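You operate a simulated robot arm through the tools that you are given. There is no shell and no other tool.

You are at the controls of a simulated robot arm. One attempt, no reset.

JOB
Swap the thin green shim under the yellow foot for the one that takes up the play.
Fine: foot nut loose first, tight after; lay the old shim beside the others; the display then names the size; the third shim stays. Drop, pinch and damage nothing, leave nothing switched on. Where these are worked on the way, their far stop is far enough and under half their travel is too little: foot nut.

It is judged by the outcome, as a careful person would: the job done as asked, and still so three seconds after it is handed in. It fails if anything else is knocked over, pushed out of place, dropped, spilled or broken.

ROBOT AND FRAMES
A 6-joint arm with a two-finger parallel gripper, fixed in place. Base frame: the origin is at the foot of the arm, x ahead of it, y to its left, z up; the work surface is at about z = 0.9. Readings come in m, rad, newtons and seconds.
With the tool pointing down near the work surface it reaches from about 0.24 to 0.66 m from the base axis. Its first joint turns from -1.152 to 1.152 rad. Payload 2.9 kg.
The tool frame sits at the grasp point between the pads (the TCP): z along the fingers, y along the line on which they close. The tips reach 0.03 m beyond it. Largest opening 0.11 m; finger width 0.02, thickness 0.01; the body of the gripper, 0.048 by 0.112 m, starts 0.055 m behind the TCP.
Orientation is told as [roll, pitch, yaw] about the base's x, y, z axes, in that order, counted from this pose: with the fingers straight down and closing along the base's y, the tool's x points along the base's -x, its y along +y and its z along -z.

CONTROLS
- The arm moves only by the tool step_arm. Its argument "motion" is one flat list of numbers, 7 for each row, row after row: the finger opening in m, from 0 to 0.11, then the shift along the tool's x, y, z in m, then the turn, a rotation vector about the tool's x, y, z in rad. In form: [gripper, x, y, z, ax, ay, az, gripper, x, y, z, ax, ay, az, ...]. A call has 1 to 20 rows; each row shifts and turns the commanded pose from where the row before left it, along the tool's axes as they then stand. Rows are played at 5 a second. More than 0.05 m and 0.15 rad between two rows, or a gripper value outside its range, and nothing of the call is played. Where a pose cannot be reached the arm comes as near as it can. A force on the tool above 50 N (or 10 N above the force at the start of the call, whichever is more), or a blocked arm, ends the call early, and 0.2 s more pass. The fingers move at their own pace (about 0.108 m/s each) and stop on an object; they squeeze with about 26 N. The grip force told is the motor's: it shows also when the fingers shut on nothing. Time passes only in rows, and 0.2 s behind the last, so rows that do not move let the fingers close. It gives the time, the measured TCP pose, the force on the tool (base axes), the opening and the grip force at its end, in the units of the frame above (readings bear some noise), with the torque about the TCP (base axes, N m) and any sound that the robot's microphone picked up, and new pictures: "show" is both (left out), scene, wrist or none.
- Cameras (640 x 400 px; columns grow to the right, rows downward): "scene" is fixed at [0.0733, 0.4258, 1.3928]; the picture's right is [-0.81, -0.59, 0.00], its down [-0.29, 0.39, -0.87] and it looks along [0.52, -0.70, -0.48] (base axes); focal length 301 px, centre (320, 200). "wrist" rides on the gripper at [0.072, 0.017, -0.103] in the tool frame; the picture's right is [-0.23, 0.97, 0.00], its down [-0.76, -0.18, -0.62] and it looks along [-0.61, -0.14, 0.78] (tool axes); focal length 222 px, centre (320, 200). There is no depth. A picture from a camera that has moved, and an enlarged one, comes with that camera's place and axes in the base frame and with its lens.
- enlarge(camera, box): a new picture of the part [left, top, right, bottom] of that camera's present view, enlarged. It takes no simulated time.
- job_done(): hands the job in; it is judged then, once.

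Nothing tells you positions but the pictures and the camera data. Unless the task says otherwise, let go and move clear before handing in.

The tools are called after "Call:" by a JSON object that holds its "fn" and its "kwargs". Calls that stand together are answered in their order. step_arm: Moves the arm, as the interface text tells. Its arguments: {"type":"object","properties":{"motion":{"type":"array","items":{"type":"number"}},"show":{"type":"string","enum":["both","scene","wrist","none"]}},"required":["motion"]} The other tools are called the same way: enlarge (camera, box) takes an enlarged picture of a part of a camera's view; job_done () hands the job in.

At the start:

```text
t: 0.0
tool_pos: [0.4539, 0.1215, 1.2016]
tcp_rot: [-0.001, 0.0, -0.001]
wrist_force: [-0.4, -0.5, 0.0]
wrist_torque: [0.03, 0.02, 0.02]
grip_width: 0.11
grip_force: 0.1
```

scene: 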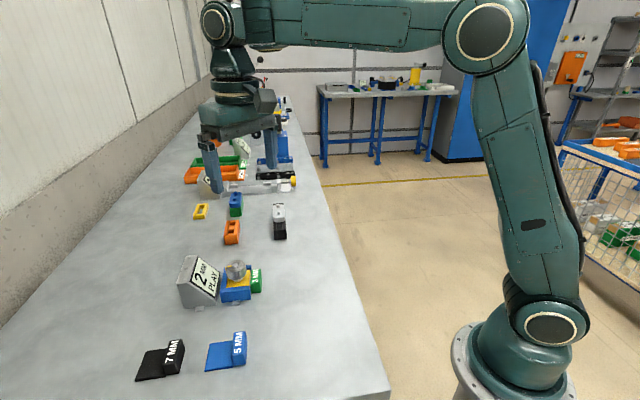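
wrist: 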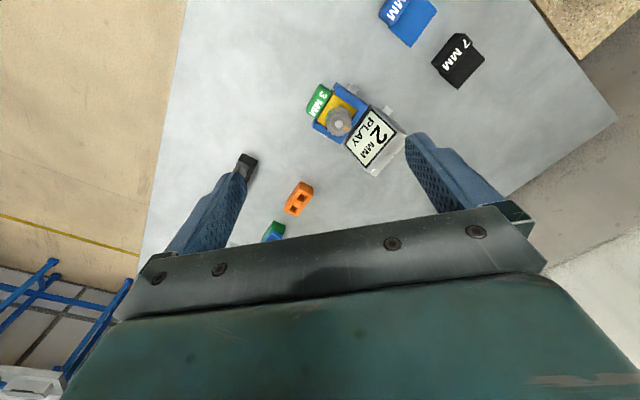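

I see a yellow foot with a grey knurled nut on a blue base, a display reading "2 mm play", a green 3 mm shim under the foot, and blue 5 mm and black 7 mm shims lying nearer the camera. I'll enlarge the views first to work out the geometry.

Call:
{"fn": "enlarge", "kwargs": {"camera": "scene", "box": [120, 230, 300, 390]}}

Call:
{"fn": "enlarge", "kwargs": {"camera": "wrist", "box": [290, 60, 430, 180]}}

Call:
{"fn": "enlarge", "kwargs": {"camera": "scene", "box": [170, 245, 270, 310]}}

Call:
{"fn": "enlarge", "kwargs": {"camera": "wrist", "box": [360, 0, 520, 100]}}

```text
2.50 times, centred on (210, 310) of scene
camera zoom: at [0.0733, 0.4258, 1.3928], right [-0.81, -0.59, 0.0], down [-0.29, 0.39, -0.87], along [0.52, -0.7, -0.48], focal length 751 px, centre (595, -75)
```

zoom: 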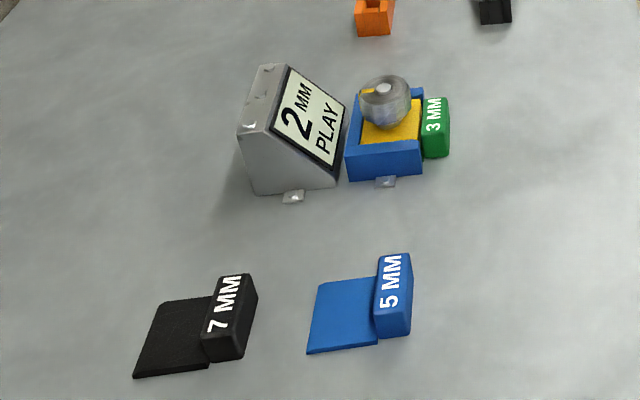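

```text
3.33 times, centred on (360, 120) of wrist
camera zoom: at [0.3817, 0.1387, 1.3048], right [0.23, 0.97, 0.0], down [0.76, -0.18, 0.62], along [0.61, -0.14, -0.78], focal length 740 px, centre (187, 467)
```

zoom: 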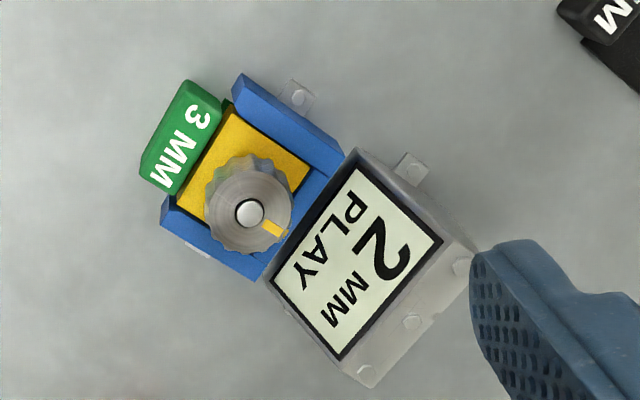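

```text
6.15 times, centred on (220, 278) of scene
camera zoom: at [0.0733, 0.4258, 1.3928], right [-0.81, -0.59, 0.0], down [-0.29, 0.39, -0.87], along [0.52, -0.7, -0.48], focal length 1850 px, centre (935, -277)
```

zoom: 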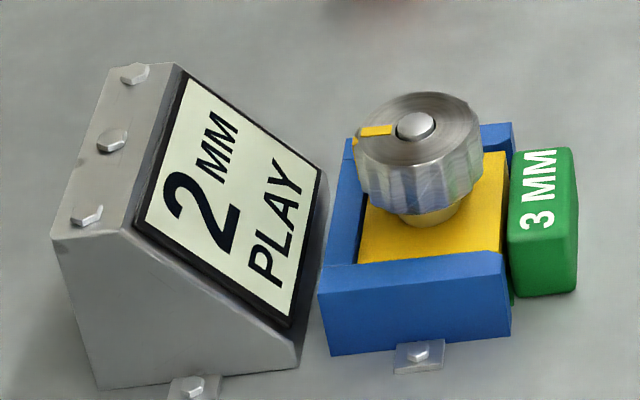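

```text
4.00 times, centred on (440, 50) of wrist
camera zoom: at [0.3817, 0.1387, 1.3048], right [0.23, 0.97, 0.0], down [0.76, -0.18, 0.62], along [0.61, -0.14, -0.78], focal length 888 px, centre (-160, 800)
```

zoom: 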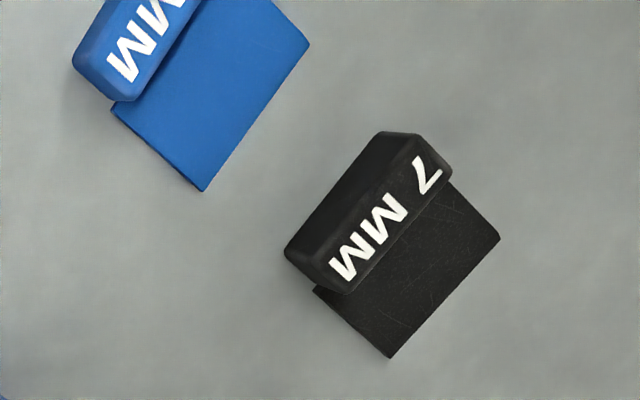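

The play reads 2 mm with the 3 mm shim in place. The shim slides out along roughly (0.78, 0.63) in base xy, with its tab on the side facing the robot. I'll move above the nut with the gripper lined up to the fixture to get closer pictures.

Call:
{"fn": "step_arm", "kwargs": {"motion": [0.11, -0.018, 0.006, 0.03, 0, 0, 0, 0.11, -0.018, 0.006, 0.03, 0, 0, 0, 0.11, -0.018, 0.006, 0.03, 0, 0, 0, 0.11, 0, 0, 0, 0, 0, -0.136, 0.11, 0, 0, 0, 0, 0, -0.136, 0.11, 0, 0, 0, 0, 0, -0.136, 0.11, 0, 0, 0, 0, 0, -0.136, 0.11, 0, 0, 0, 0, 0, -0.136, 0.11, 0, 0, 0, 0, 0, 0]}}

```text
t: 2.0
tool_pos: [0.5082, 0.1407, 1.1128]
tcp_rot: [0.0, 0.0, 0.682]
wrist_force: [-1.5, -0.1, -0.3]
wrist_torque: [-0.01, 0.02, -0.01]
grip_width: 0.1099
grip_force: 0.1
camera wrist: at [0.4409, 0.108, 1.2148], right [-0.44, 0.9, 0.0], down [0.7, 0.34, 0.62], along [0.56, 0.27, -0.78], focal length 222 px, centre (320, 200)
```

scene: 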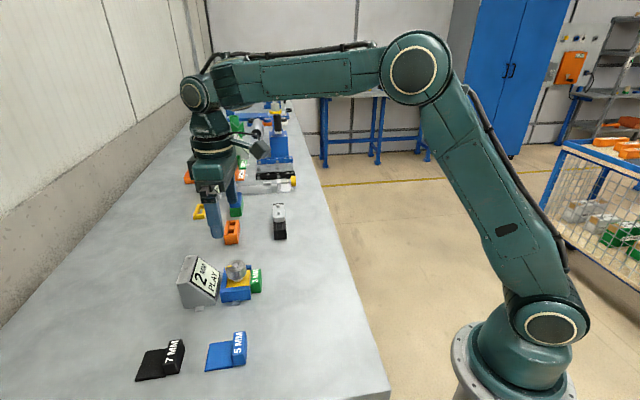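
wrist: 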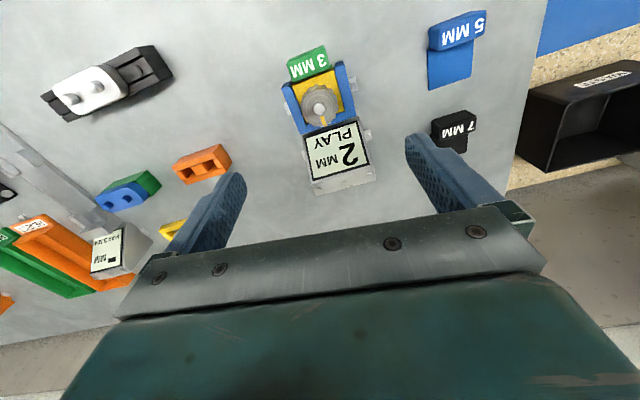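

The gripper is now above the fixture and roughly aligned with it. I'll enlarge the wrist view to measure the nut, the shim tabs and their orientation.

Call:
{"fn": "enlarge", "kwargs": {"camera": "wrist", "box": [260, 40, 400, 200]}}

Call:
{"fn": "enlarge", "kwargs": {"camera": "wrist", "box": [410, 0, 510, 160]}}

Call:
{"fn": "enlarge", "kwargs": {"camera": "scene", "box": [130, 320, 260, 390]}}

Call:
{"fn": "enlarge", "kwargs": {"camera": "wrist", "box": [510, 30, 640, 180]}}

```text
2.50 times, centred on (330, 120) of wrist
camera zoom: at [0.4409, 0.108, 1.2148], right [-0.44, 0.9, 0.0], down [0.7, 0.34, 0.62], along [0.56, 0.27, -0.78], focal length 555 px, centre (295, 400)
```

zoom: 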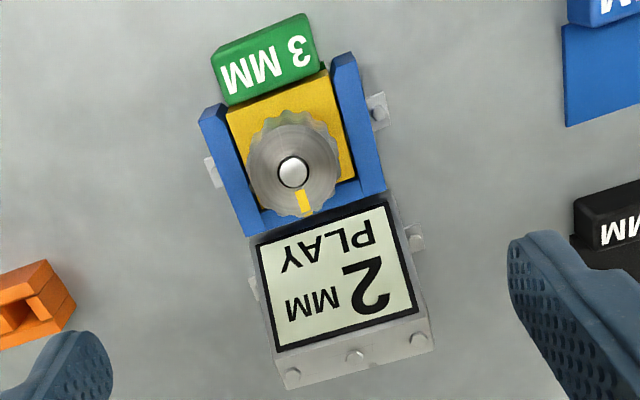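

```text
2.50 times, centred on (460, 80) of wrist
camera zoom: at [0.4409, 0.108, 1.2148], right [-0.44, 0.9, 0.0], down [0.7, 0.34, 0.62], along [0.56, 0.27, -0.78], focal length 555 px, centre (-30, 500)
```

zoom: 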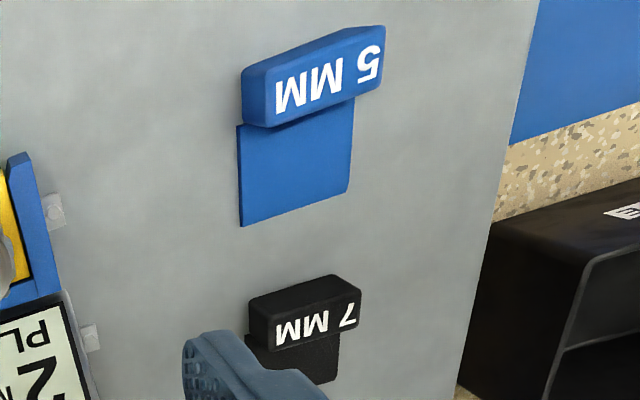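

```text
4.92 times, centred on (195, 355) of scene
camera zoom: at [0.0733, 0.4258, 1.3928], right [-0.81, -0.59, 0.0], down [-0.29, 0.39, -0.87], along [0.52, -0.7, -0.48], focal length 1480 px, centre (935, -563)
```

zoom: 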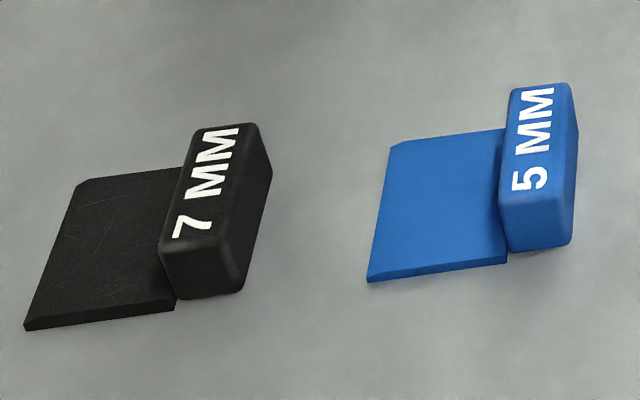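

```text
2.67 times, centred on (575, 105) of wrist
camera zoom: at [0.4409, 0.108, 1.2148], right [-0.44, 0.9, 0.0], down [0.7, 0.34, 0.62], along [0.56, 0.27, -0.78], focal length 592 px, centre (-360, 453)
```

zoom: 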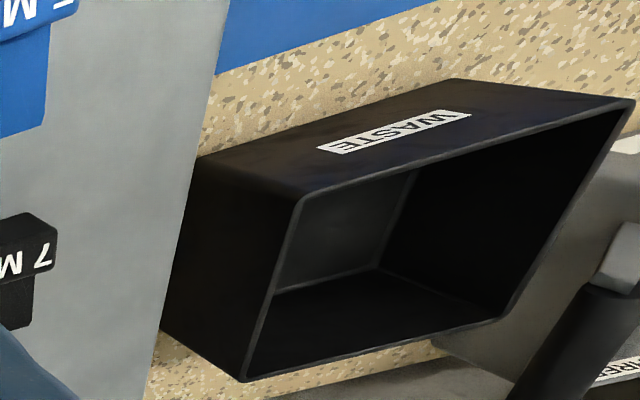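

The nut centre is near (0.508, 0.139) with its top at about z 0.96. I'll take sharper enlargements to measure the fixture yaw and the tab edges accurately.

Call:
{"fn": "enlarge", "kwargs": {"camera": "wrist", "box": [275, 40, 365, 96]}}

Call:
{"fn": "enlarge", "kwargs": {"camera": "wrist", "box": [275, 80, 371, 140]}}

Call:
{"fn": "enlarge", "kwargs": {"camera": "wrist", "box": [415, 0, 511, 60]}}

Call:
{"fn": "enlarge", "kwargs": {"camera": "wrist", "box": [295, 110, 391, 170]}}

```text
7.11 times, centred on (320, 68) of wrist
camera zoom: at [0.4409, 0.108, 1.2148], right [-0.44, 0.9, 0.0], down [0.7, 0.34, 0.62], along [0.56, 0.27, -0.78], focal length 1580 px, centre (320, 1139)
```

zoom: 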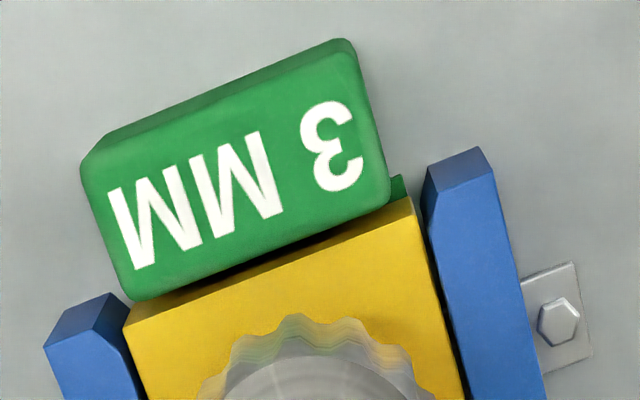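

```text
6.67 times, centred on (323, 110) of wrist
camera zoom: at [0.4409, 0.108, 1.2148], right [-0.44, 0.9, 0.0], down [0.7, 0.34, 0.62], along [0.56, 0.27, -0.78], focal length 1481 px, centre (300, 800)
```

zoom: 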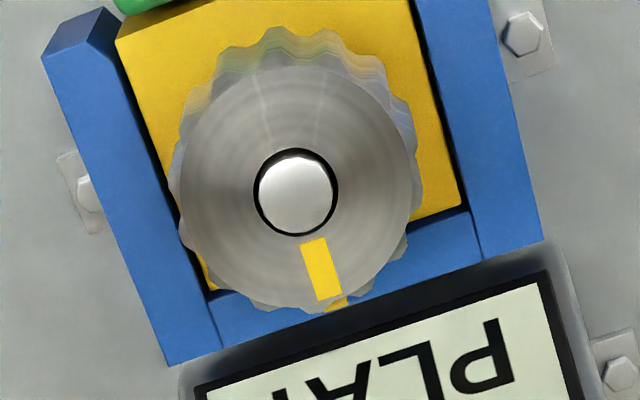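

```text
6.67 times, centred on (463, 30) of wrist
camera zoom: at [0.4409, 0.108, 1.2148], right [-0.44, 0.9, 0.0], down [0.7, 0.34, 0.62], along [0.56, 0.27, -0.78], focal length 1481 px, centre (-633, 1333)
```

zoom: 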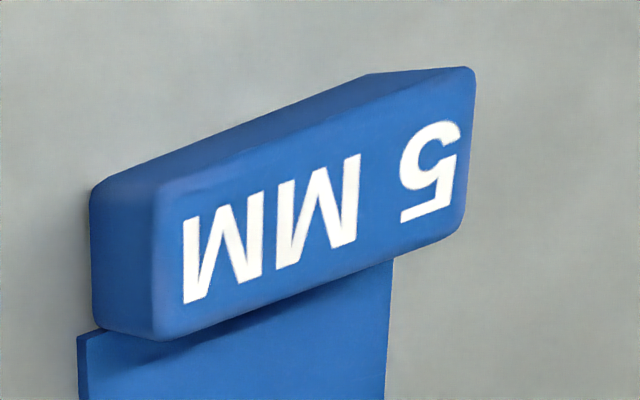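

```text
6.67 times, centred on (343, 140) of wrist
camera zoom: at [0.4409, 0.108, 1.2148], right [-0.44, 0.9, 0.0], down [0.7, 0.34, 0.62], along [0.56, 0.27, -0.78], focal length 1481 px, centre (167, 600)
```

zoom: 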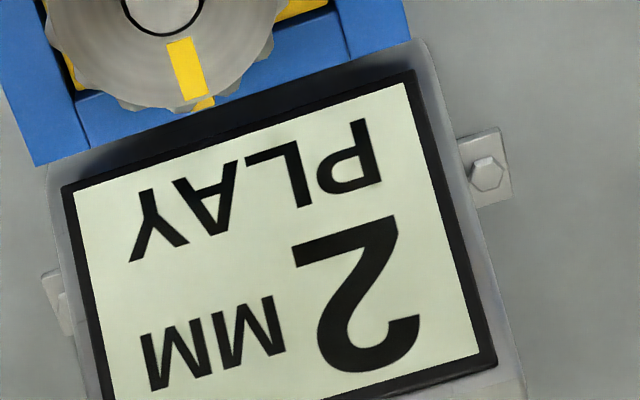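

The fixture yaw is about 0.77 rad and the nut is about 41 mm across. I'll close the fingers to 0.06, descend partway over the nut and turn back to a lower yaw, leaving room for a counter-clockwise loosening turn.

Call:
{"fn": "step_arm", "kwargs": {"motion": [0.06, 0.0009, -0.0014, 0.041, 0, 0, 0, 0.06, 0, 0, 0.041, 0, 0, 0, 0.06, 0, 0, 0, 0, 0, 0.14, 0.06, 0, 0, 0, 0, 0, 0.14, 0.06, 0, 0, 0, 0, 0, 0.14, 0.06, 0, 0, 0, 0, 0, 0.14, 0.06, 0, 0, 0, 0, 0, 0.14, 0.06, 0, 0, 0, 0, 0, 0.14, 0.06, 0, 0, 0, 0, 0, 0.14, 0.06, 0, 0, 0, 0, 0, 0.14, 0.06, 0, 0, 0, 0, 0, 0]}}

```text
t: 4.4
tool_pos: [0.5075, 0.1384, 1.0285]
tcp_rot: [-0.002, 0.001, -0.443]
wrist_force: [0.0, -0.2, -0.8]
wrist_torque: [-0.02, -0.05, -0.04]
grip_width: 0.0599
grip_force: 0.1
camera wrist: at [0.4495, 0.1839, 1.1319], right [0.62, 0.78, 0.0], down [0.61, -0.49, 0.62], along [0.49, -0.39, -0.78], focal length 222 px, centre (320, 200)
```

scene: 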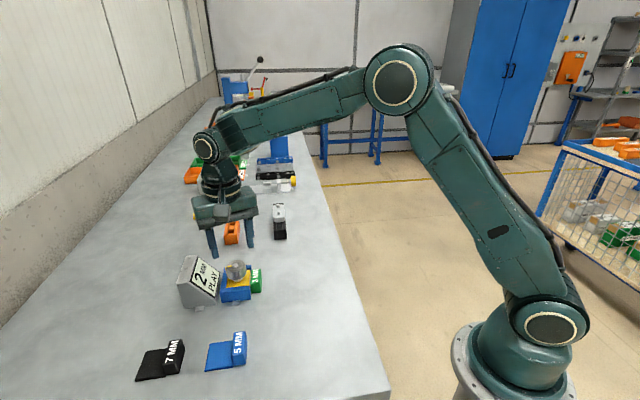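
wrist: 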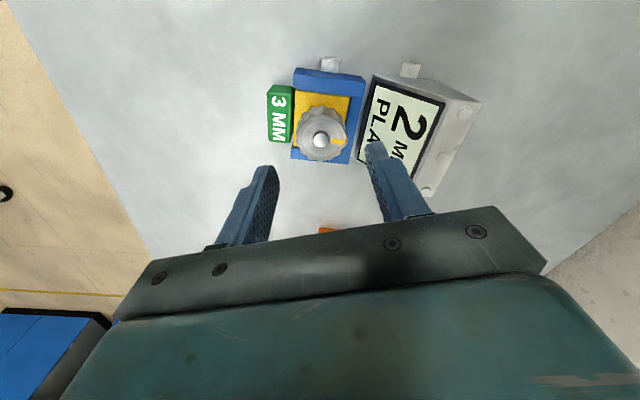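

The tool is above the nut at low yaw. I'll enlarge this view to check the nut centre, the heights and the fixture angle.

Call:
{"fn": "enlarge", "kwargs": {"camera": "wrist", "box": [256, 50, 384, 180]}}

Call:
{"fn": "enlarge", "kwargs": {"camera": "wrist", "box": [350, 50, 490, 200]}}

Call:
{"fn": "enlarge", "kwargs": {"camera": "scene", "box": [170, 210, 280, 310]}}

```text
3.08 times, centred on (320, 115) of wrist
camera zoom: at [0.4495, 0.1839, 1.1319], right [0.62, 0.78, 0.0], down [0.61, -0.49, 0.62], along [0.49, -0.39, -0.78], focal length 684 px, centre (320, 462)
```

zoom: 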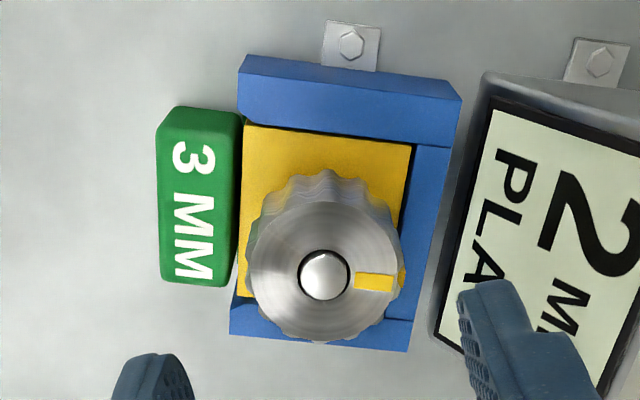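

```text
2.67 times, centred on (420, 125) of wrist
camera zoom: at [0.4495, 0.1839, 1.1319], right [0.62, 0.78, 0.0], down [0.61, -0.49, 0.62], along [0.49, -0.39, -0.78], focal length 592 px, centre (53, 400)
```

zoom: 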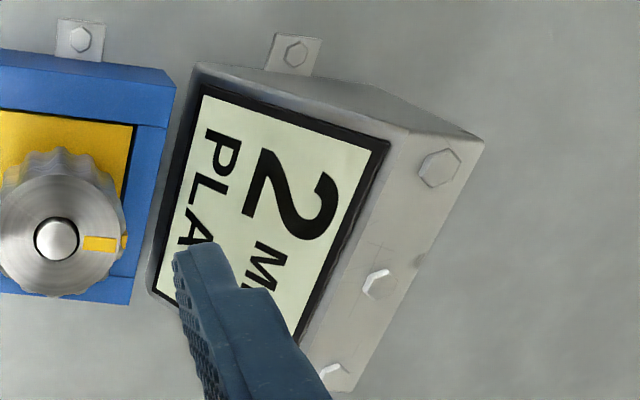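

```text
4.00 times, centred on (225, 260) of scene
camera zoom: at [0.0733, 0.4258, 1.3928], right [-0.81, -0.59, 0.0], down [-0.29, 0.39, -0.87], along [0.52, -0.7, -0.48], focal length 1202 px, centre (700, -40)
```

zoom: 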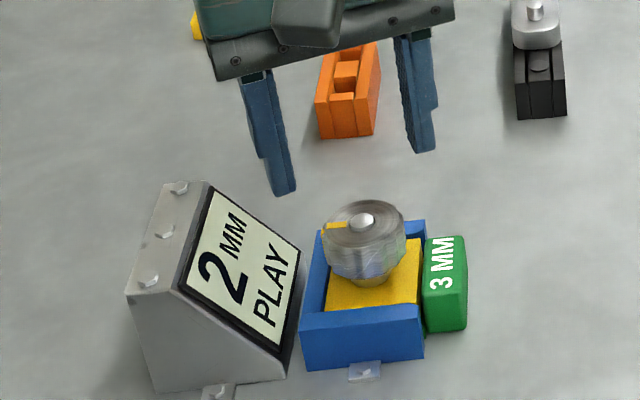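

All views agree on the nut centre at (0.508, 0.139), with its top at z ≈ 0.958 and the walls at about z 0.93. I'll descend so the fingertips stop at about z 0.942, beside the nut and above the walls.

Call:
{"fn": "step_arm", "kwargs": {"motion": [0.06, -0.0005, 0.0007, 0.02, 0, 0, 0, 0.06, 0, 0, 0.02, 0, 0, 0, 0.06, 0, 0, 0.0165, 0, 0, 0, 0.06, 0, 0, 0, 0, 0, 0]}}

```text
t: 5.4
tool_pos: [0.5072, 0.1372, 0.9743]
tcp_rot: [0.002, -0.001, -0.441]
wrist_force: [0.2, 0.8, 0.4]
wrist_torque: [-0.01, 0.0, 0.03]
grip_width: 0.0602
grip_force: 0.1
camera wrist: at [0.4496, 0.1835, 1.0763], right [0.62, 0.78, 0.0], down [0.61, -0.49, 0.62], along [0.49, -0.39, -0.78], focal length 222 px, centre (320, 200)
```

scene: 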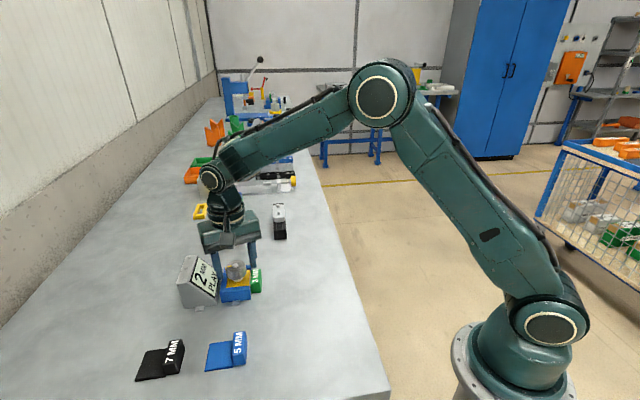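
wrist: 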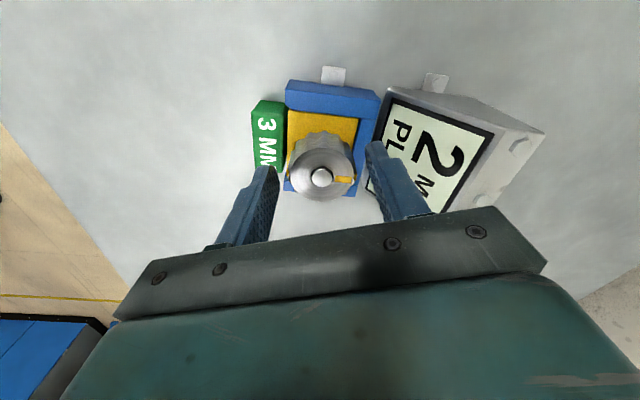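

The tips are close around the nut. I'll check the centring before closing.

Call:
{"fn": "enlarge", "kwargs": {"camera": "wrist", "box": [240, 110, 400, 230]}}

Call:
{"fn": "enlarge", "kwargs": {"camera": "scene", "box": [180, 200, 290, 310]}}

```text
3.33 times, centred on (320, 170) of wrist
camera zoom: at [0.4496, 0.1835, 1.0763], right [0.62, 0.78, 0.0], down [0.61, -0.49, 0.62], along [0.49, -0.39, -0.78], focal length 740 px, centre (320, 300)
```

zoom: 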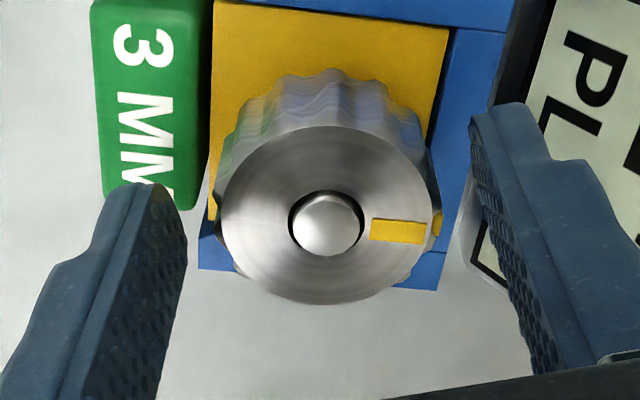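

```text
3.64 times, centred on (235, 255) of scene
camera zoom: at [0.0733, 0.4258, 1.3928], right [-0.81, -0.59, 0.0], down [-0.29, 0.39, -0.87], along [0.52, -0.7, -0.48], focal length 1093 px, centre (629, 0)
```

zoom: 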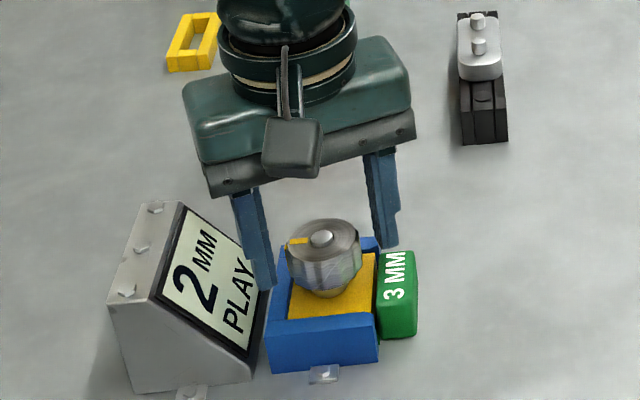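

The centring is good to about 1 mm. I'll close on the nut.

Call:
{"fn": "step_arm", "kwargs": {"motion": [0.06, -0.0008, 0.001, 0.003, 0, 0, 0, 0.03, 0, 0, 0, 0, 0, 0, 0.03, 0, 0, 0, 0, 0, 0, 0.03, 0, 0, 0, 0, 0, 0], "show": "wrist"}}

```text
t: 6.4
tool_pos: [0.5096, 0.1389, 0.9702]
tcp_rot: [-0.001, 0.0, -0.437]
wrist_force: [3.5, 4.8, -3.5]
wrist_torque: [0.09, -0.15, 0.15]
grip_width: 0.0413
grip_force: 45.0
camera wrist: at [0.451, 0.1844, 1.0733], right [0.62, 0.79, 0.0], down [0.61, -0.48, 0.62], along [0.49, -0.39, -0.78], focal length 222 px, centre (320, 200)
```

wrist: 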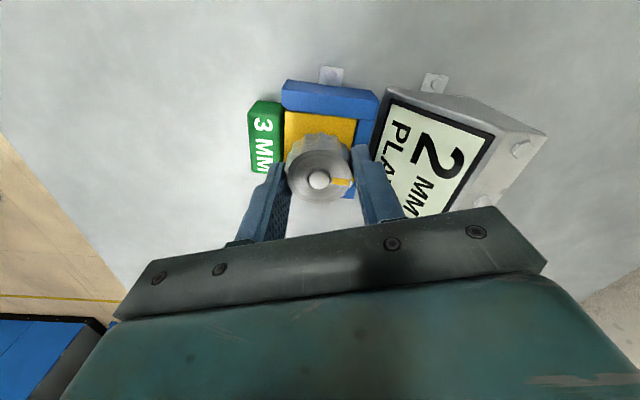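

The nut is held at 41 mm. I'll begin turning counter-clockwise in small steps while watching the torque.

Call:
{"fn": "step_arm", "kwargs": {"motion": [0.03, 0, 0.001, 0, 0, 0, -0.08, 0.03, 0, 0, 0, 0, 0, -0.08, 0.03, 0, 0, 0, 0, 0, -0.08], "show": "wrist"}}

```text
t: 7.2
tool_pos: [0.5087, 0.1397, 0.9694]
tcp_rot: [-0.001, -0.001, -0.2]
wrist_force: [-2.9, -1.2, 0.8]
wrist_torque: [-0.27, -0.61, 0.0]
grip_width: 0.041
grip_force: 44.8
camera wrist: at [0.442, 0.1699, 1.0732], right [0.42, 0.91, 0.0], down [0.71, -0.32, 0.62], along [0.57, -0.26, -0.78], focal length 222 px, centre (320, 200)
```

wrist: 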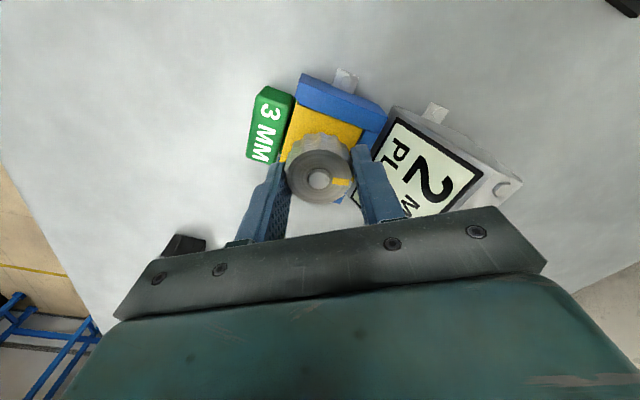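

The nut is turning with the gripper: the marker stays fixed relative to the fingers while the fixture rotates in view. I'll continue loosening.

Call:
{"fn": "step_arm", "kwargs": {"motion": [0.03, 0, 0, 0, 0, 0, -0.1, 0.03, 0, 0, 0, 0, 0, -0.1, 0.03, 0, 0, 0, 0, 0, -0.1, 0.03, 0, 0, 0, 0, 0, -0.1, 0.03, 0, 0, 0, 0, 0, -0.1], "show": "wrist"}}

Call:
{"fn": "enlarge", "kwargs": {"camera": "wrist", "box": [240, 60, 480, 220]}}

```text
t: 8.4
tool_pos: [0.51, 0.1404, 0.9698]
tcp_rot: [0.001, 0.003, 0.305]
wrist_force: [-14.6, 0.6, -3.0]
wrist_torque: [-0.01, -0.28, -0.04]
grip_width: 0.0413
grip_force: 44.6
camera wrist: at [0.4359, 0.1347, 1.0733], right [-0.07, 1.0, 0.0], down [0.78, 0.06, 0.62], along [0.62, 0.05, -0.78], focal length 222 px, centre (320, 200)
```

wrist: 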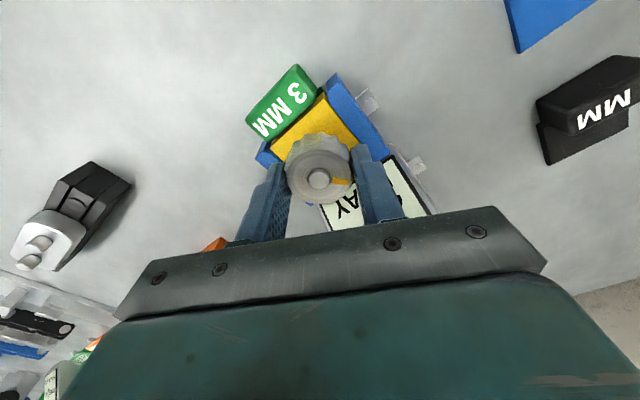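

```text
2.50 times, centred on (360, 140) of wrist
camera zoom: at [0.4359, 0.1347, 1.0733], right [-0.07, 1.0, 0.0], down [0.78, 0.06, 0.62], along [0.62, 0.05, -0.78], focal length 555 px, centre (220, 350)
```

zoom: 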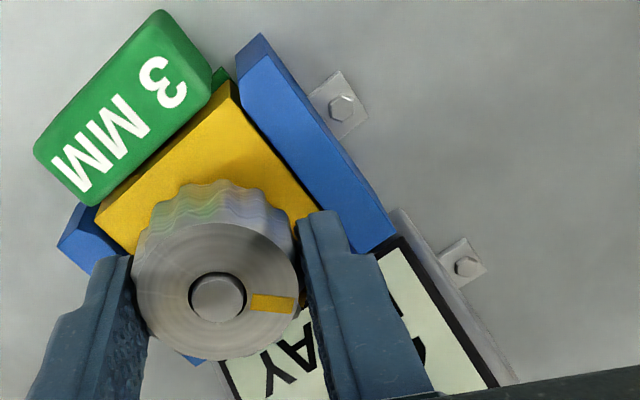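

The nut has turned about 0.74 rad. A small side force has built up, so I'll recentre by about 1.5 mm and continue turning.

Call:
{"fn": "step_arm", "kwargs": {"motion": [0.03, 0.0014, 0.0004, 0, 0, 0, -0.05, 0.03, 0, 0, 0, 0, 0, -0.1, 0.03, 0, 0, 0, 0, 0, -0.1, 0.03, 0, 0, 0, 0, 0, -0.1, 0.03, 0, 0, 0, 0, 0, -0.1], "show": "wrist"}}

Call:
{"fn": "enlarge", "kwargs": {"camera": "wrist", "box": [240, 60, 480, 220]}}

```text
t: 9.6
tool_pos: [0.5102, 0.142, 0.9709]
tcp_rot: [0.0, -0.002, 0.755]
wrist_force: [-5.3, 8.9, -1.3]
wrist_torque: [0.5, -0.25, -0.03]
grip_width: 0.0413
grip_force: 45.5
camera wrist: at [0.4445, 0.1038, 1.073], right [-0.5, 0.87, 0.0], down [0.68, 0.39, 0.62], along [0.54, 0.31, -0.78], focal length 222 px, centre (320, 200)
```

wrist: 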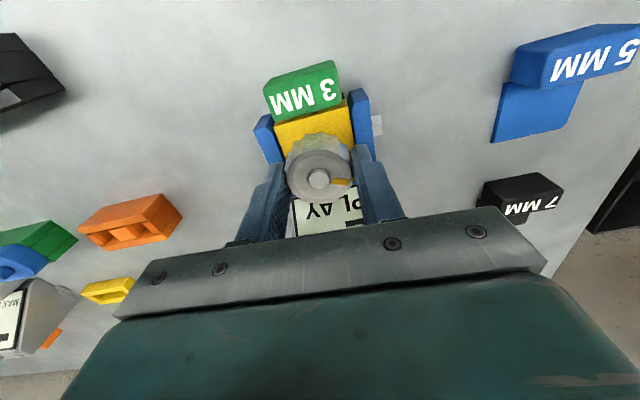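

```text
2.50 times, centred on (360, 140) of wrist
camera zoom: at [0.4445, 0.1038, 1.073], right [-0.5, 0.87, 0.0], down [0.68, 0.39, 0.62], along [0.54, 0.31, -0.78], focal length 555 px, centre (220, 350)
```

zoom: 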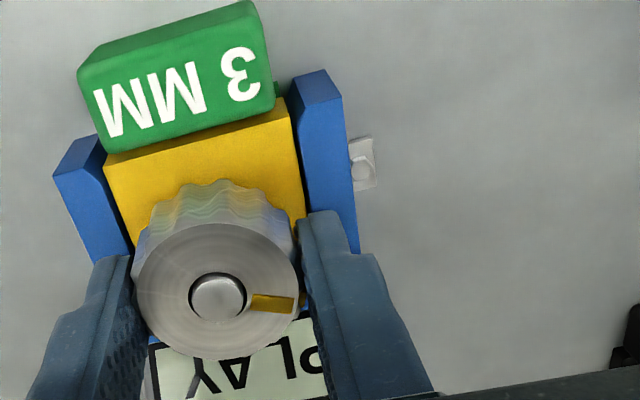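

The nut has turned about 1.2 rad with no stop yet. I'll continue with a slight recentring.

Call:
{"fn": "step_arm", "kwargs": {"motion": [0.03, 0.0003, 0.001, 0, 0, 0, -0.05, 0.03, 0, 0, 0, 0, 0, -0.1, 0.03, 0, 0, 0, 0, 0, -0.1, 0.03, 0, 0, 0, 0, 0, -0.1, 0.03, 0, 0, 0, 0, 0, -0.1, 0.03, 0, 0, 0, 0, 0, -0.1], "show": "wrist"}}

Call:
{"fn": "enlarge", "kwargs": {"camera": "wrist", "box": [240, 60, 480, 220]}}

```text
t: 11.0
tool_pos: [0.5081, 0.142, 0.9697]
tcp_rot: [0.002, 0.0, 1.305]
wrist_force: [-7.3, 17.6, -4.5]
wrist_torque: [-0.08, 0.11, -0.04]
grip_width: 0.0413
grip_force: 45.4
camera wrist: at [0.4727, 0.0764, 1.0735], right [-0.88, 0.48, 0.0], down [0.37, 0.69, 0.62], along [0.29, 0.55, -0.78], focal length 222 px, centre (320, 200)
```

wrist: 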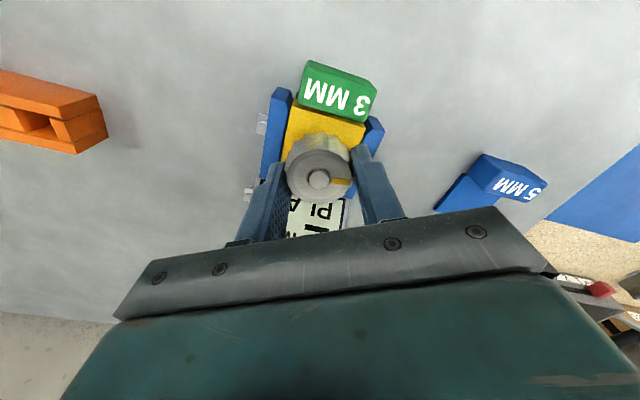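

```text
2.50 times, centred on (360, 140) of wrist
camera zoom: at [0.4727, 0.0764, 1.0735], right [-0.88, 0.48, 0.0], down [0.37, 0.69, 0.62], along [0.29, 0.55, -0.78], focal length 555 px, centre (220, 350)
```

zoom: 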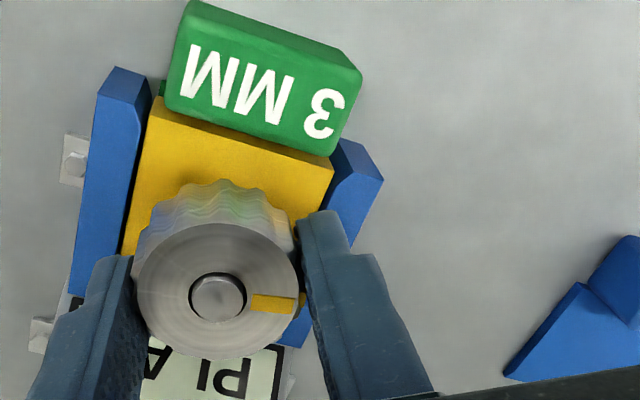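

The nut has turned about 1.74 rad and is still moving freely. I'll relieve the side force by moving toward the nut centre and keep turning.

Call:
{"fn": "step_arm", "kwargs": {"motion": [0.03, -0.0015, 0.001, 0, 0, 0, 0, 0.03, 0, 0, 0, 0, 0, -0.1, 0.03, 0, 0, 0, 0, 0, -0.1, 0.03, 0, 0, 0, 0, 0, -0.1, 0.03, 0, 0, 0, 0, 0, -0.1], "show": "wrist"}}

Call:
{"fn": "enlarge", "kwargs": {"camera": "wrist", "box": [240, 60, 480, 220]}}

```text
t: 12.2
tool_pos: [0.5072, 0.142, 0.9705]
tcp_rot: [0.002, 0.002, 1.701]
wrist_force: [-18.9, 7.4, 1.1]
wrist_torque: [-0.25, -0.29, -0.06]
grip_width: 0.0411
grip_force: 45.4
camera wrist: at [0.5, 0.068, 1.0737], right [-1.0, 0.1, 0.0], down [0.08, 0.78, 0.62], along [0.06, 0.62, -0.78], focal length 222 px, centre (320, 200)
```

wrist: 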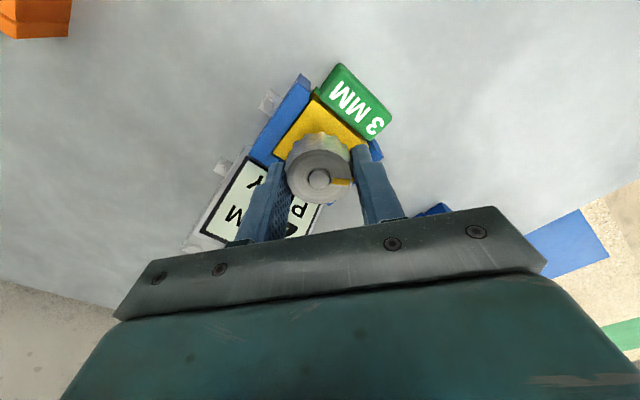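

```text
2.50 times, centred on (360, 140) of wrist
camera zoom: at [0.5, 0.068, 1.0737], right [-1.0, 0.1, 0.0], down [0.08, 0.78, 0.62], along [0.06, 0.62, -0.78], focal length 555 px, centre (220, 350)
```

zoom: 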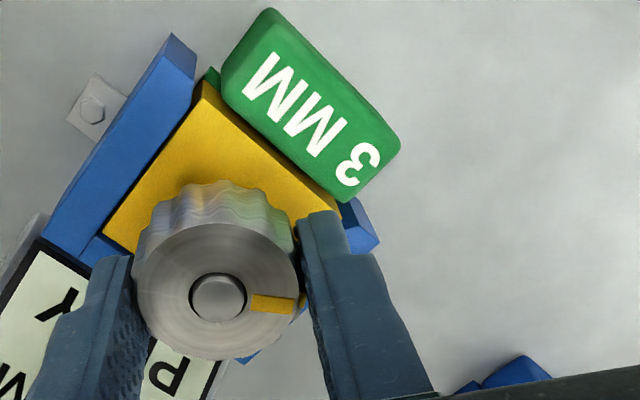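

Still turning freely at about 2.14 rad. I'll recentre again and continue.

Call:
{"fn": "step_arm", "kwargs": {"motion": [0.03, -0.001, 0.0018, 0, 0, 0, 0, 0.03, 0, 0, 0, 0, 0, -0.1, 0.03, 0, 0, 0, 0, 0, -0.1, 0.03, 0, 0, 0, 0, 0, -0.1], "show": "wrist"}}

Call:
{"fn": "enlarge", "kwargs": {"camera": "wrist", "box": [240, 60, 480, 220]}}

```text
t: 13.2
tool_pos: [0.5055, 0.1412, 0.9699]
tcp_rot: [0.003, 0.0, 1.996]
wrist_force: [-7.1, -15.1, -2.3]
wrist_torque: [0.05, 0.08, -0.03]
grip_width: 0.0412
grip_force: 45.0
camera wrist: at [0.5207, 0.0689, 1.0736], right [-0.98, -0.19, 0.0], down [-0.15, 0.77, 0.62], along [-0.12, 0.61, -0.78], focal length 222 px, centre (320, 200)
```

wrist: 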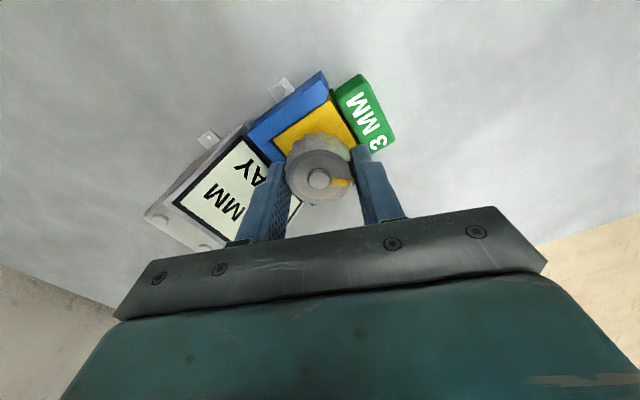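

```text
2.50 times, centred on (360, 140) of wrist
camera zoom: at [0.5207, 0.0689, 1.0736], right [-0.98, -0.19, 0.0], down [-0.15, 0.77, 0.62], along [-0.12, 0.61, -0.78], focal length 555 px, centre (220, 350)
```

zoom: 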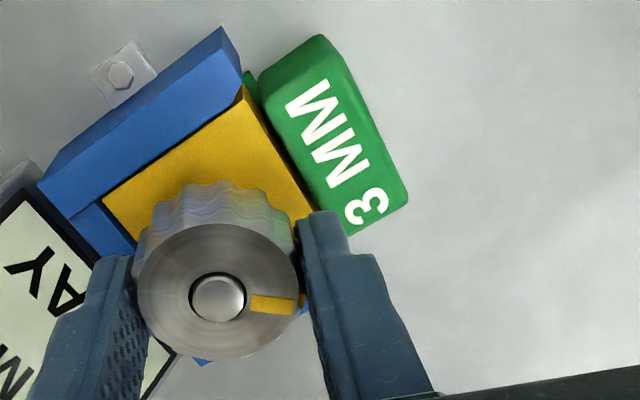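

The nut has turned about 2.44 rad so far. I'll release it, check where it sits, and rotate the open gripper back for another bite.

Call:
{"fn": "step_arm", "kwargs": {"motion": [0.06, 0, 0, 0, 0, 0, 0, 0.06, 0, 0, 0, 0, 0, 0, 0.06, 0, 0, 0, 0, 0, 0], "show": "both"}}

Call:
{"fn": "enlarge", "kwargs": {"camera": "wrist", "box": [240, 60, 480, 220]}}

Call:
{"fn": "enlarge", "kwargs": {"camera": "scene", "box": [170, 230, 280, 310]}}

```text
t: 14.0
tool_pos: [0.506, 0.1432, 0.9709]
tcp_rot: [0.0, 0.0, 2.0]
wrist_force: [-0.1, -0.1, -1.1]
wrist_torque: [-0.01, 0.0, 0.02]
grip_width: 0.0599
grip_force: 0.1
camera wrist: at [0.5209, 0.0712, 1.0736], right [-0.98, -0.2, 0.0], down [-0.16, 0.77, 0.62], along [-0.12, 0.61, -0.78], focal length 222 px, centre (320, 200)
```

scene: 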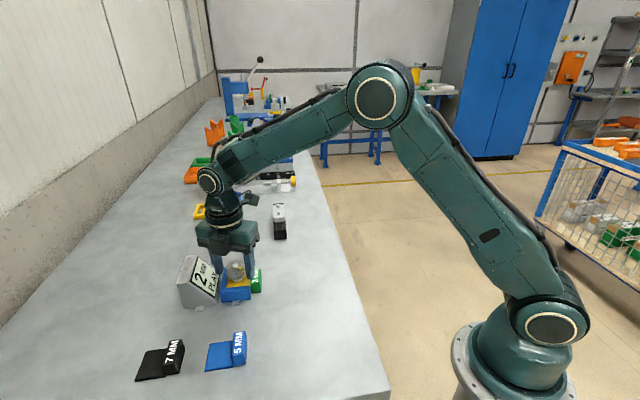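
wrist: 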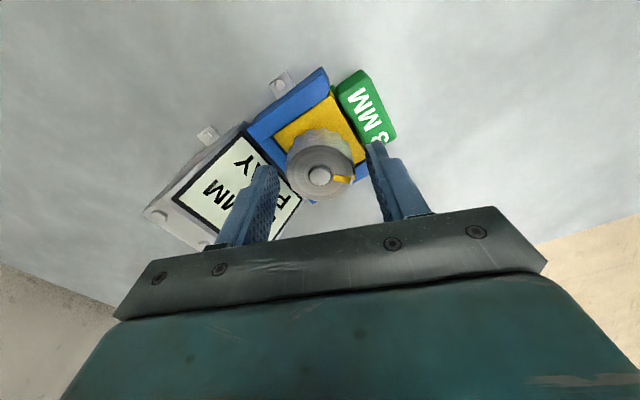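

```text
2.50 times, centred on (360, 140) of wrist
camera zoom: at [0.5209, 0.0712, 1.0736], right [-0.98, -0.2, 0.0], down [-0.16, 0.77, 0.62], along [-0.12, 0.61, -0.78], focal length 555 px, centre (220, 350)
```

zoom: 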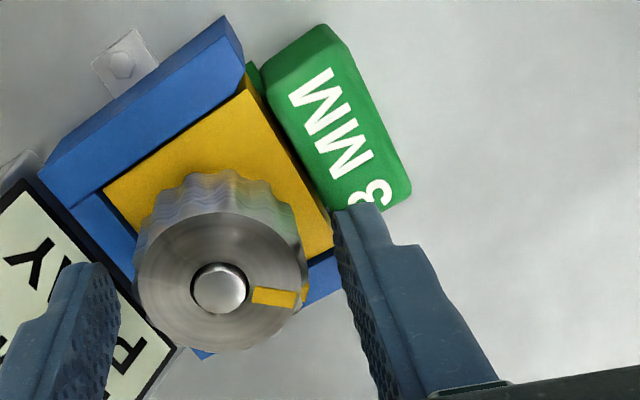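

```text
5.00 times, centred on (225, 270) of scene
camera zoom: at [0.0733, 0.4258, 1.3928], right [-0.81, -0.59, 0.0], down [-0.29, 0.39, -0.87], along [0.52, -0.7, -0.48], focal length 1503 px, centre (795, -150)
```

zoom: 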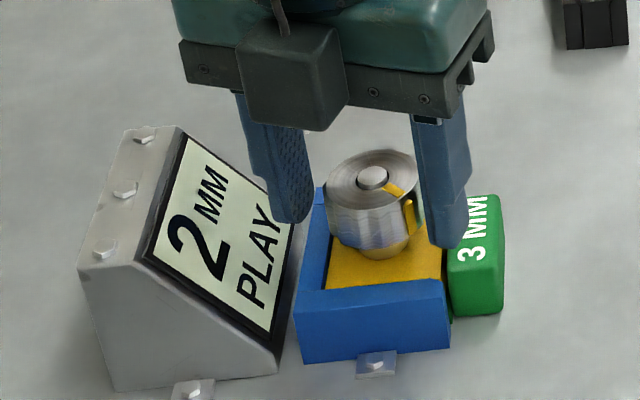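

The nut holds its new position and the play display is unchanged. I'll lift 25 mm, rotate back with the fingers open, and grip again for the rest of the travel.

Call:
{"fn": "step_arm", "kwargs": {"motion": [0.06, 0.002, 0, -0.025, 0, 0, 0, 0.06, 0, 0, 0, 0, 0, 0.139, 0.06, 0, 0, 0, 0, 0, 0.139, 0.06, 0, 0, 0, 0, 0, 0.139, 0.06, 0, 0, 0, 0, 0, 0.139, 0.06, 0, 0, 0, 0, 0, 0.139, 0.06, 0, 0, 0, 0, 0, 0.139, 0.06, 0, 0, 0, 0, 0, 0.139, 0.06, 0, 0, 0, 0, 0, 0.139, 0.06, 0, 0, 0, 0, 0, 0.139, 0.06, 0, 0, 0, 0, 0, 0.139, 0.06, 0, 0, 0, 0, 0, 0.139, 0.06, 0, 0, 0, 0, 0, 0.139, 0.06, 0, 0, 0, 0, 0, 0.139, 0.06, 0, 0, 0, 0, 0, 0.139, 0.06, 0, 0, 0, 0, 0, 0.139, 0.06, 0, 0, 0, 0, 0, 0.139, 0.06, 0, 0, 0, 0, 0, 0.139, 0.06, 0, 0, 0, 0, 0, 0.139, 0.06, 0, 0, 0, 0, 0, 0], "show": "wrist"}}

Call:
{"fn": "enlarge", "kwargs": {"camera": "wrist", "box": [240, 60, 400, 200]}}

```text
t: 18.2
tool_pos: [0.5061, 0.141, 0.9954]
tcp_rot: [-0.001, 0.0, -0.503]
wrist_force: [-0.7, 0.4, 0.6]
wrist_torque: [-0.02, 0.0, 0.02]
grip_width: 0.06
grip_force: 0.0
camera wrist: at [0.4518, 0.1906, 1.0985], right [0.67, 0.74, 0.0], down [0.58, -0.52, 0.62], along [0.46, -0.42, -0.78], focal length 222 px, centre (320, 200)
```

wrist: 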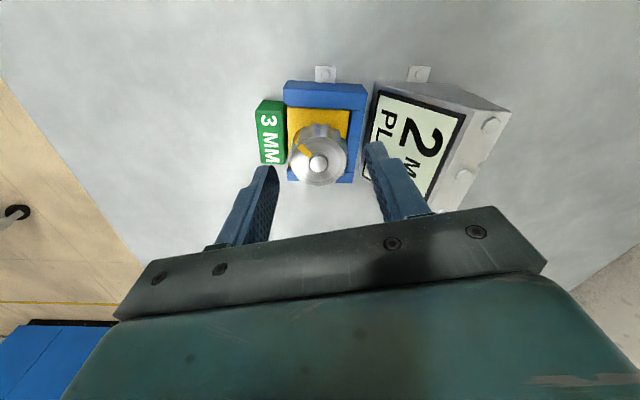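

```text
2.86 times, centred on (320, 130) of wrist
camera zoom: at [0.4518, 0.1906, 1.0985], right [0.67, 0.74, 0.0], down [0.58, -0.52, 0.62], along [0.46, -0.42, -0.78], focal length 635 px, centre (320, 400)
```

zoom: 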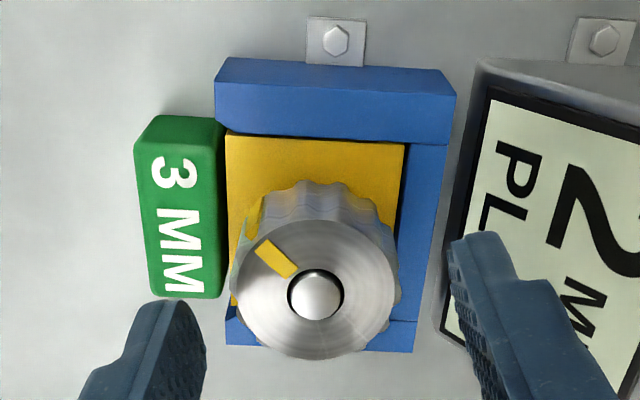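

The marker shows the nut really did turn about 140°. I'll recentre on the nut and descend for the second grip.

Call:
{"fn": "step_arm", "kwargs": {"motion": [0.06, -0.002, -0.0015, 0.012, 0, 0, 0, 0.06, 0, 0, 0.012, 0, 0, 0, 0.06, 0, 0, 0, 0, 0, 0, 0.03, 0, 0, 0, 0, 0, 0, 0.03, 0, 0, 0, 0, 0, 0, 0.03, 0, 0, 0, 0, 0, 0], "show": "wrist"}}

```text
t: 19.6
tool_pos: [0.5079, 0.1385, 0.9709]
tcp_rot: [0.001, 0.0, -0.499]
wrist_force: [4.0, 5.4, -3.3]
wrist_torque: [0.02, -0.36, -0.02]
grip_width: 0.0415
grip_force: 45.0
camera wrist: at [0.4526, 0.1884, 1.0743], right [0.67, 0.75, 0.0], down [0.58, -0.52, 0.62], along [0.47, -0.41, -0.78], focal length 222 px, centre (320, 200)
```

wrist: 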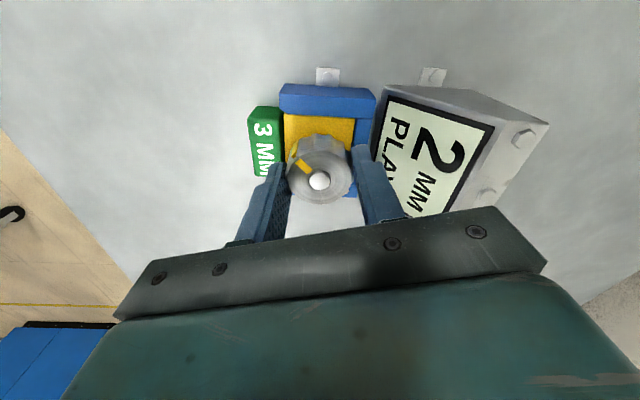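

Gripped again. I'll continue counter-clockwise.

Call:
{"fn": "step_arm", "kwargs": {"motion": [0.03, 0, 0.0007, 0, 0, 0, 0, 0.03, 0, 0, 0, 0, 0, -0.08, 0.03, 0, 0, 0, 0, 0, -0.08, 0.03, 0, 0, 0, 0, 0, -0.08, 0.03, 0, 0, 0, 0, 0, -0.08], "show": "wrist"}}

Call:
{"fn": "enlarge", "kwargs": {"camera": "wrist", "box": [240, 60, 400, 220]}}

```text
t: 20.8
tool_pos: [0.5082, 0.1391, 0.9715]
tcp_rot: [0.0, 0.0, -0.181]
wrist_force: [4.9, -3.4, -3.8]
wrist_torque: [0.11, -0.17, 0.0]
grip_width: 0.0413
grip_force: 45.4
camera wrist: at [0.4401, 0.169, 1.0744], right [0.4, 0.92, 0.0], down [0.72, -0.31, 0.62], along [0.57, -0.25, -0.78], focal length 222 px, centre (320, 200)
```

wrist: 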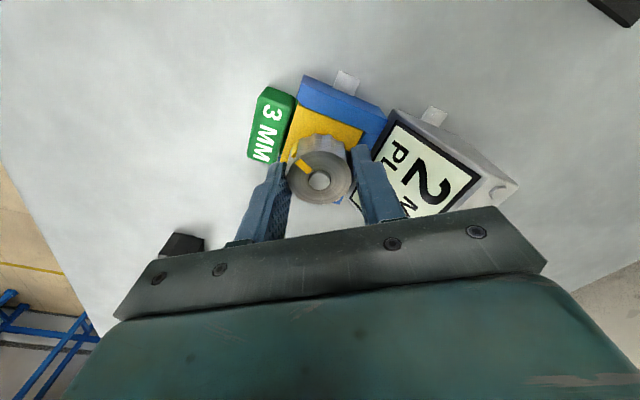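

```text
2.50 times, centred on (320, 140) of wrist
camera zoom: at [0.4401, 0.169, 1.0744], right [0.4, 0.92, 0.0], down [0.72, -0.31, 0.62], along [0.57, -0.25, -0.78], focal length 555 px, centre (320, 350)
```

zoom: 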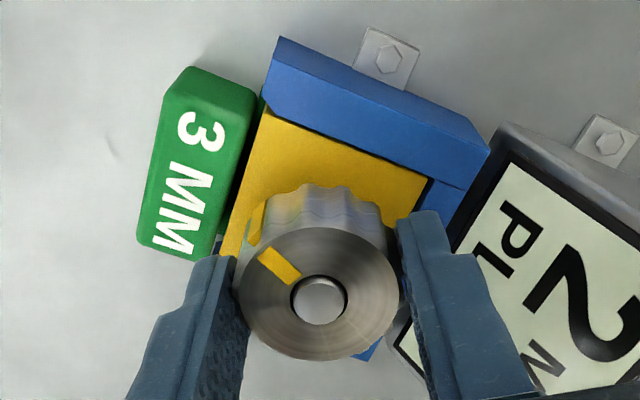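

Still turning with the gripper, at about 2.76 rad in total. I'll continue.

Call:
{"fn": "step_arm", "kwargs": {"motion": [0.03, -0.0004, 0, 0, 0, 0, -0.08, 0.03, 0, 0, 0, 0, 0, -0.08, 0.03, 0, 0, 0, 0, 0, -0.08, 0.03, 0, 0, 0, 0, 0, -0.08, 0.03, 0, 0, 0, 0, 0, -0.08], "show": "wrist"}}

Call:
{"fn": "enlarge", "kwargs": {"camera": "wrist", "box": [240, 60, 400, 220]}}

```text
t: 22.0
tool_pos: [0.5082, 0.1391, 0.9705]
tcp_rot: [0.001, 0.001, 0.222]
wrist_force: [9.3, 6.2, -7.3]
wrist_torque: [-0.17, 1.09, -0.03]
grip_width: 0.0413
grip_force: 45.0
camera wrist: at [0.4338, 0.1401, 1.0747], right [0.01, 1.0, 0.0], down [0.78, -0.01, 0.62], along [0.62, 0.0, -0.78], focal length 222 px, centre (320, 200)
```

wrist: 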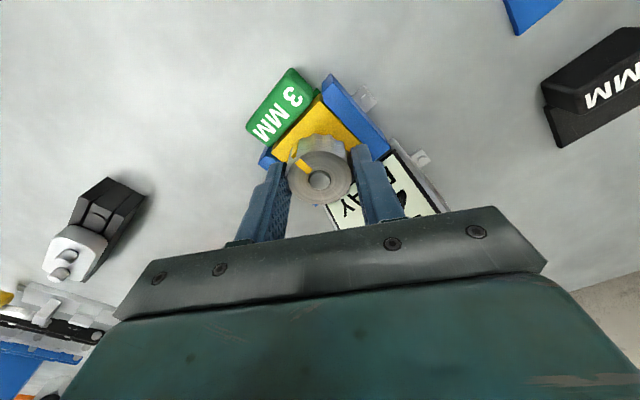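

```text
2.50 times, centred on (320, 140) of wrist
camera zoom: at [0.4338, 0.1401, 1.0747], right [0.01, 1.0, 0.0], down [0.78, -0.01, 0.62], along [0.62, 0.0, -0.78], focal length 555 px, centre (320, 350)
```

zoom: 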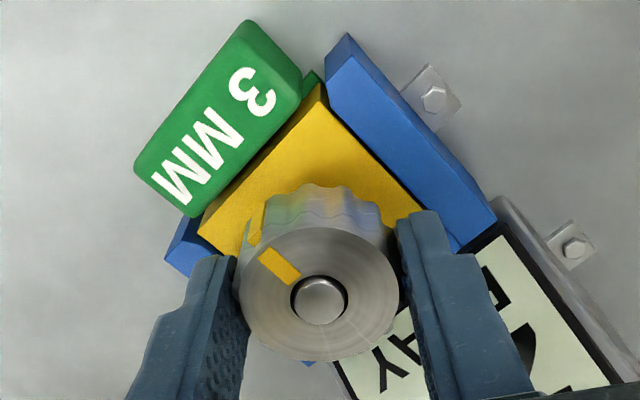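

The nut has turned about 181° in total. The torque reading rose slightly, so I'll continue in smaller steps and watch for the stop.

Call:
{"fn": "step_arm", "kwargs": {"motion": [0.03, -0.0008, 0.0002, 0, 0, 0, -0.06, 0.03, 0, 0, 0, 0, 0, -0.06, 0.03, 0, 0, 0, 0, 0, -0.06, 0.03, 0, 0, 0, 0, 0, -0.06], "show": "wrist"}}

Call:
{"fn": "enlarge", "kwargs": {"camera": "wrist", "box": [240, 60, 400, 220]}}

```text
t: 23.0
tool_pos: [0.5085, 0.1396, 0.9724]
tcp_rot: [0.0, 0.002, 0.463]
wrist_force: [-9.7, 7.7, 2.2]
wrist_torque: [0.48, -0.82, -0.02]
grip_width: 0.0413
grip_force: 44.7
camera wrist: at [0.436, 0.1227, 1.0749], right [-0.23, 0.97, 0.0], down [0.76, 0.18, 0.62], along [0.61, 0.14, -0.78], focal length 222 px, centre (320, 200)
```

wrist: 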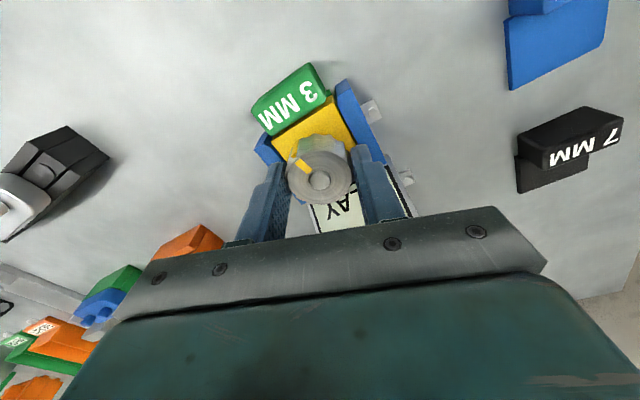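

```text
2.50 times, centred on (320, 140) of wrist
camera zoom: at [0.436, 0.1227, 1.0749], right [-0.23, 0.97, 0.0], down [0.76, 0.18, 0.62], along [0.61, 0.14, -0.78], focal length 555 px, centre (320, 350)
```

zoom: 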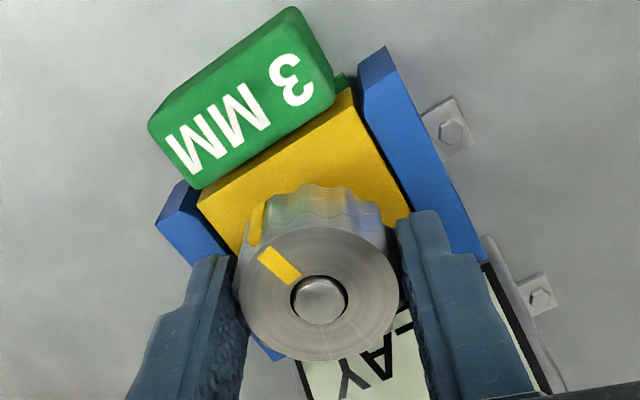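

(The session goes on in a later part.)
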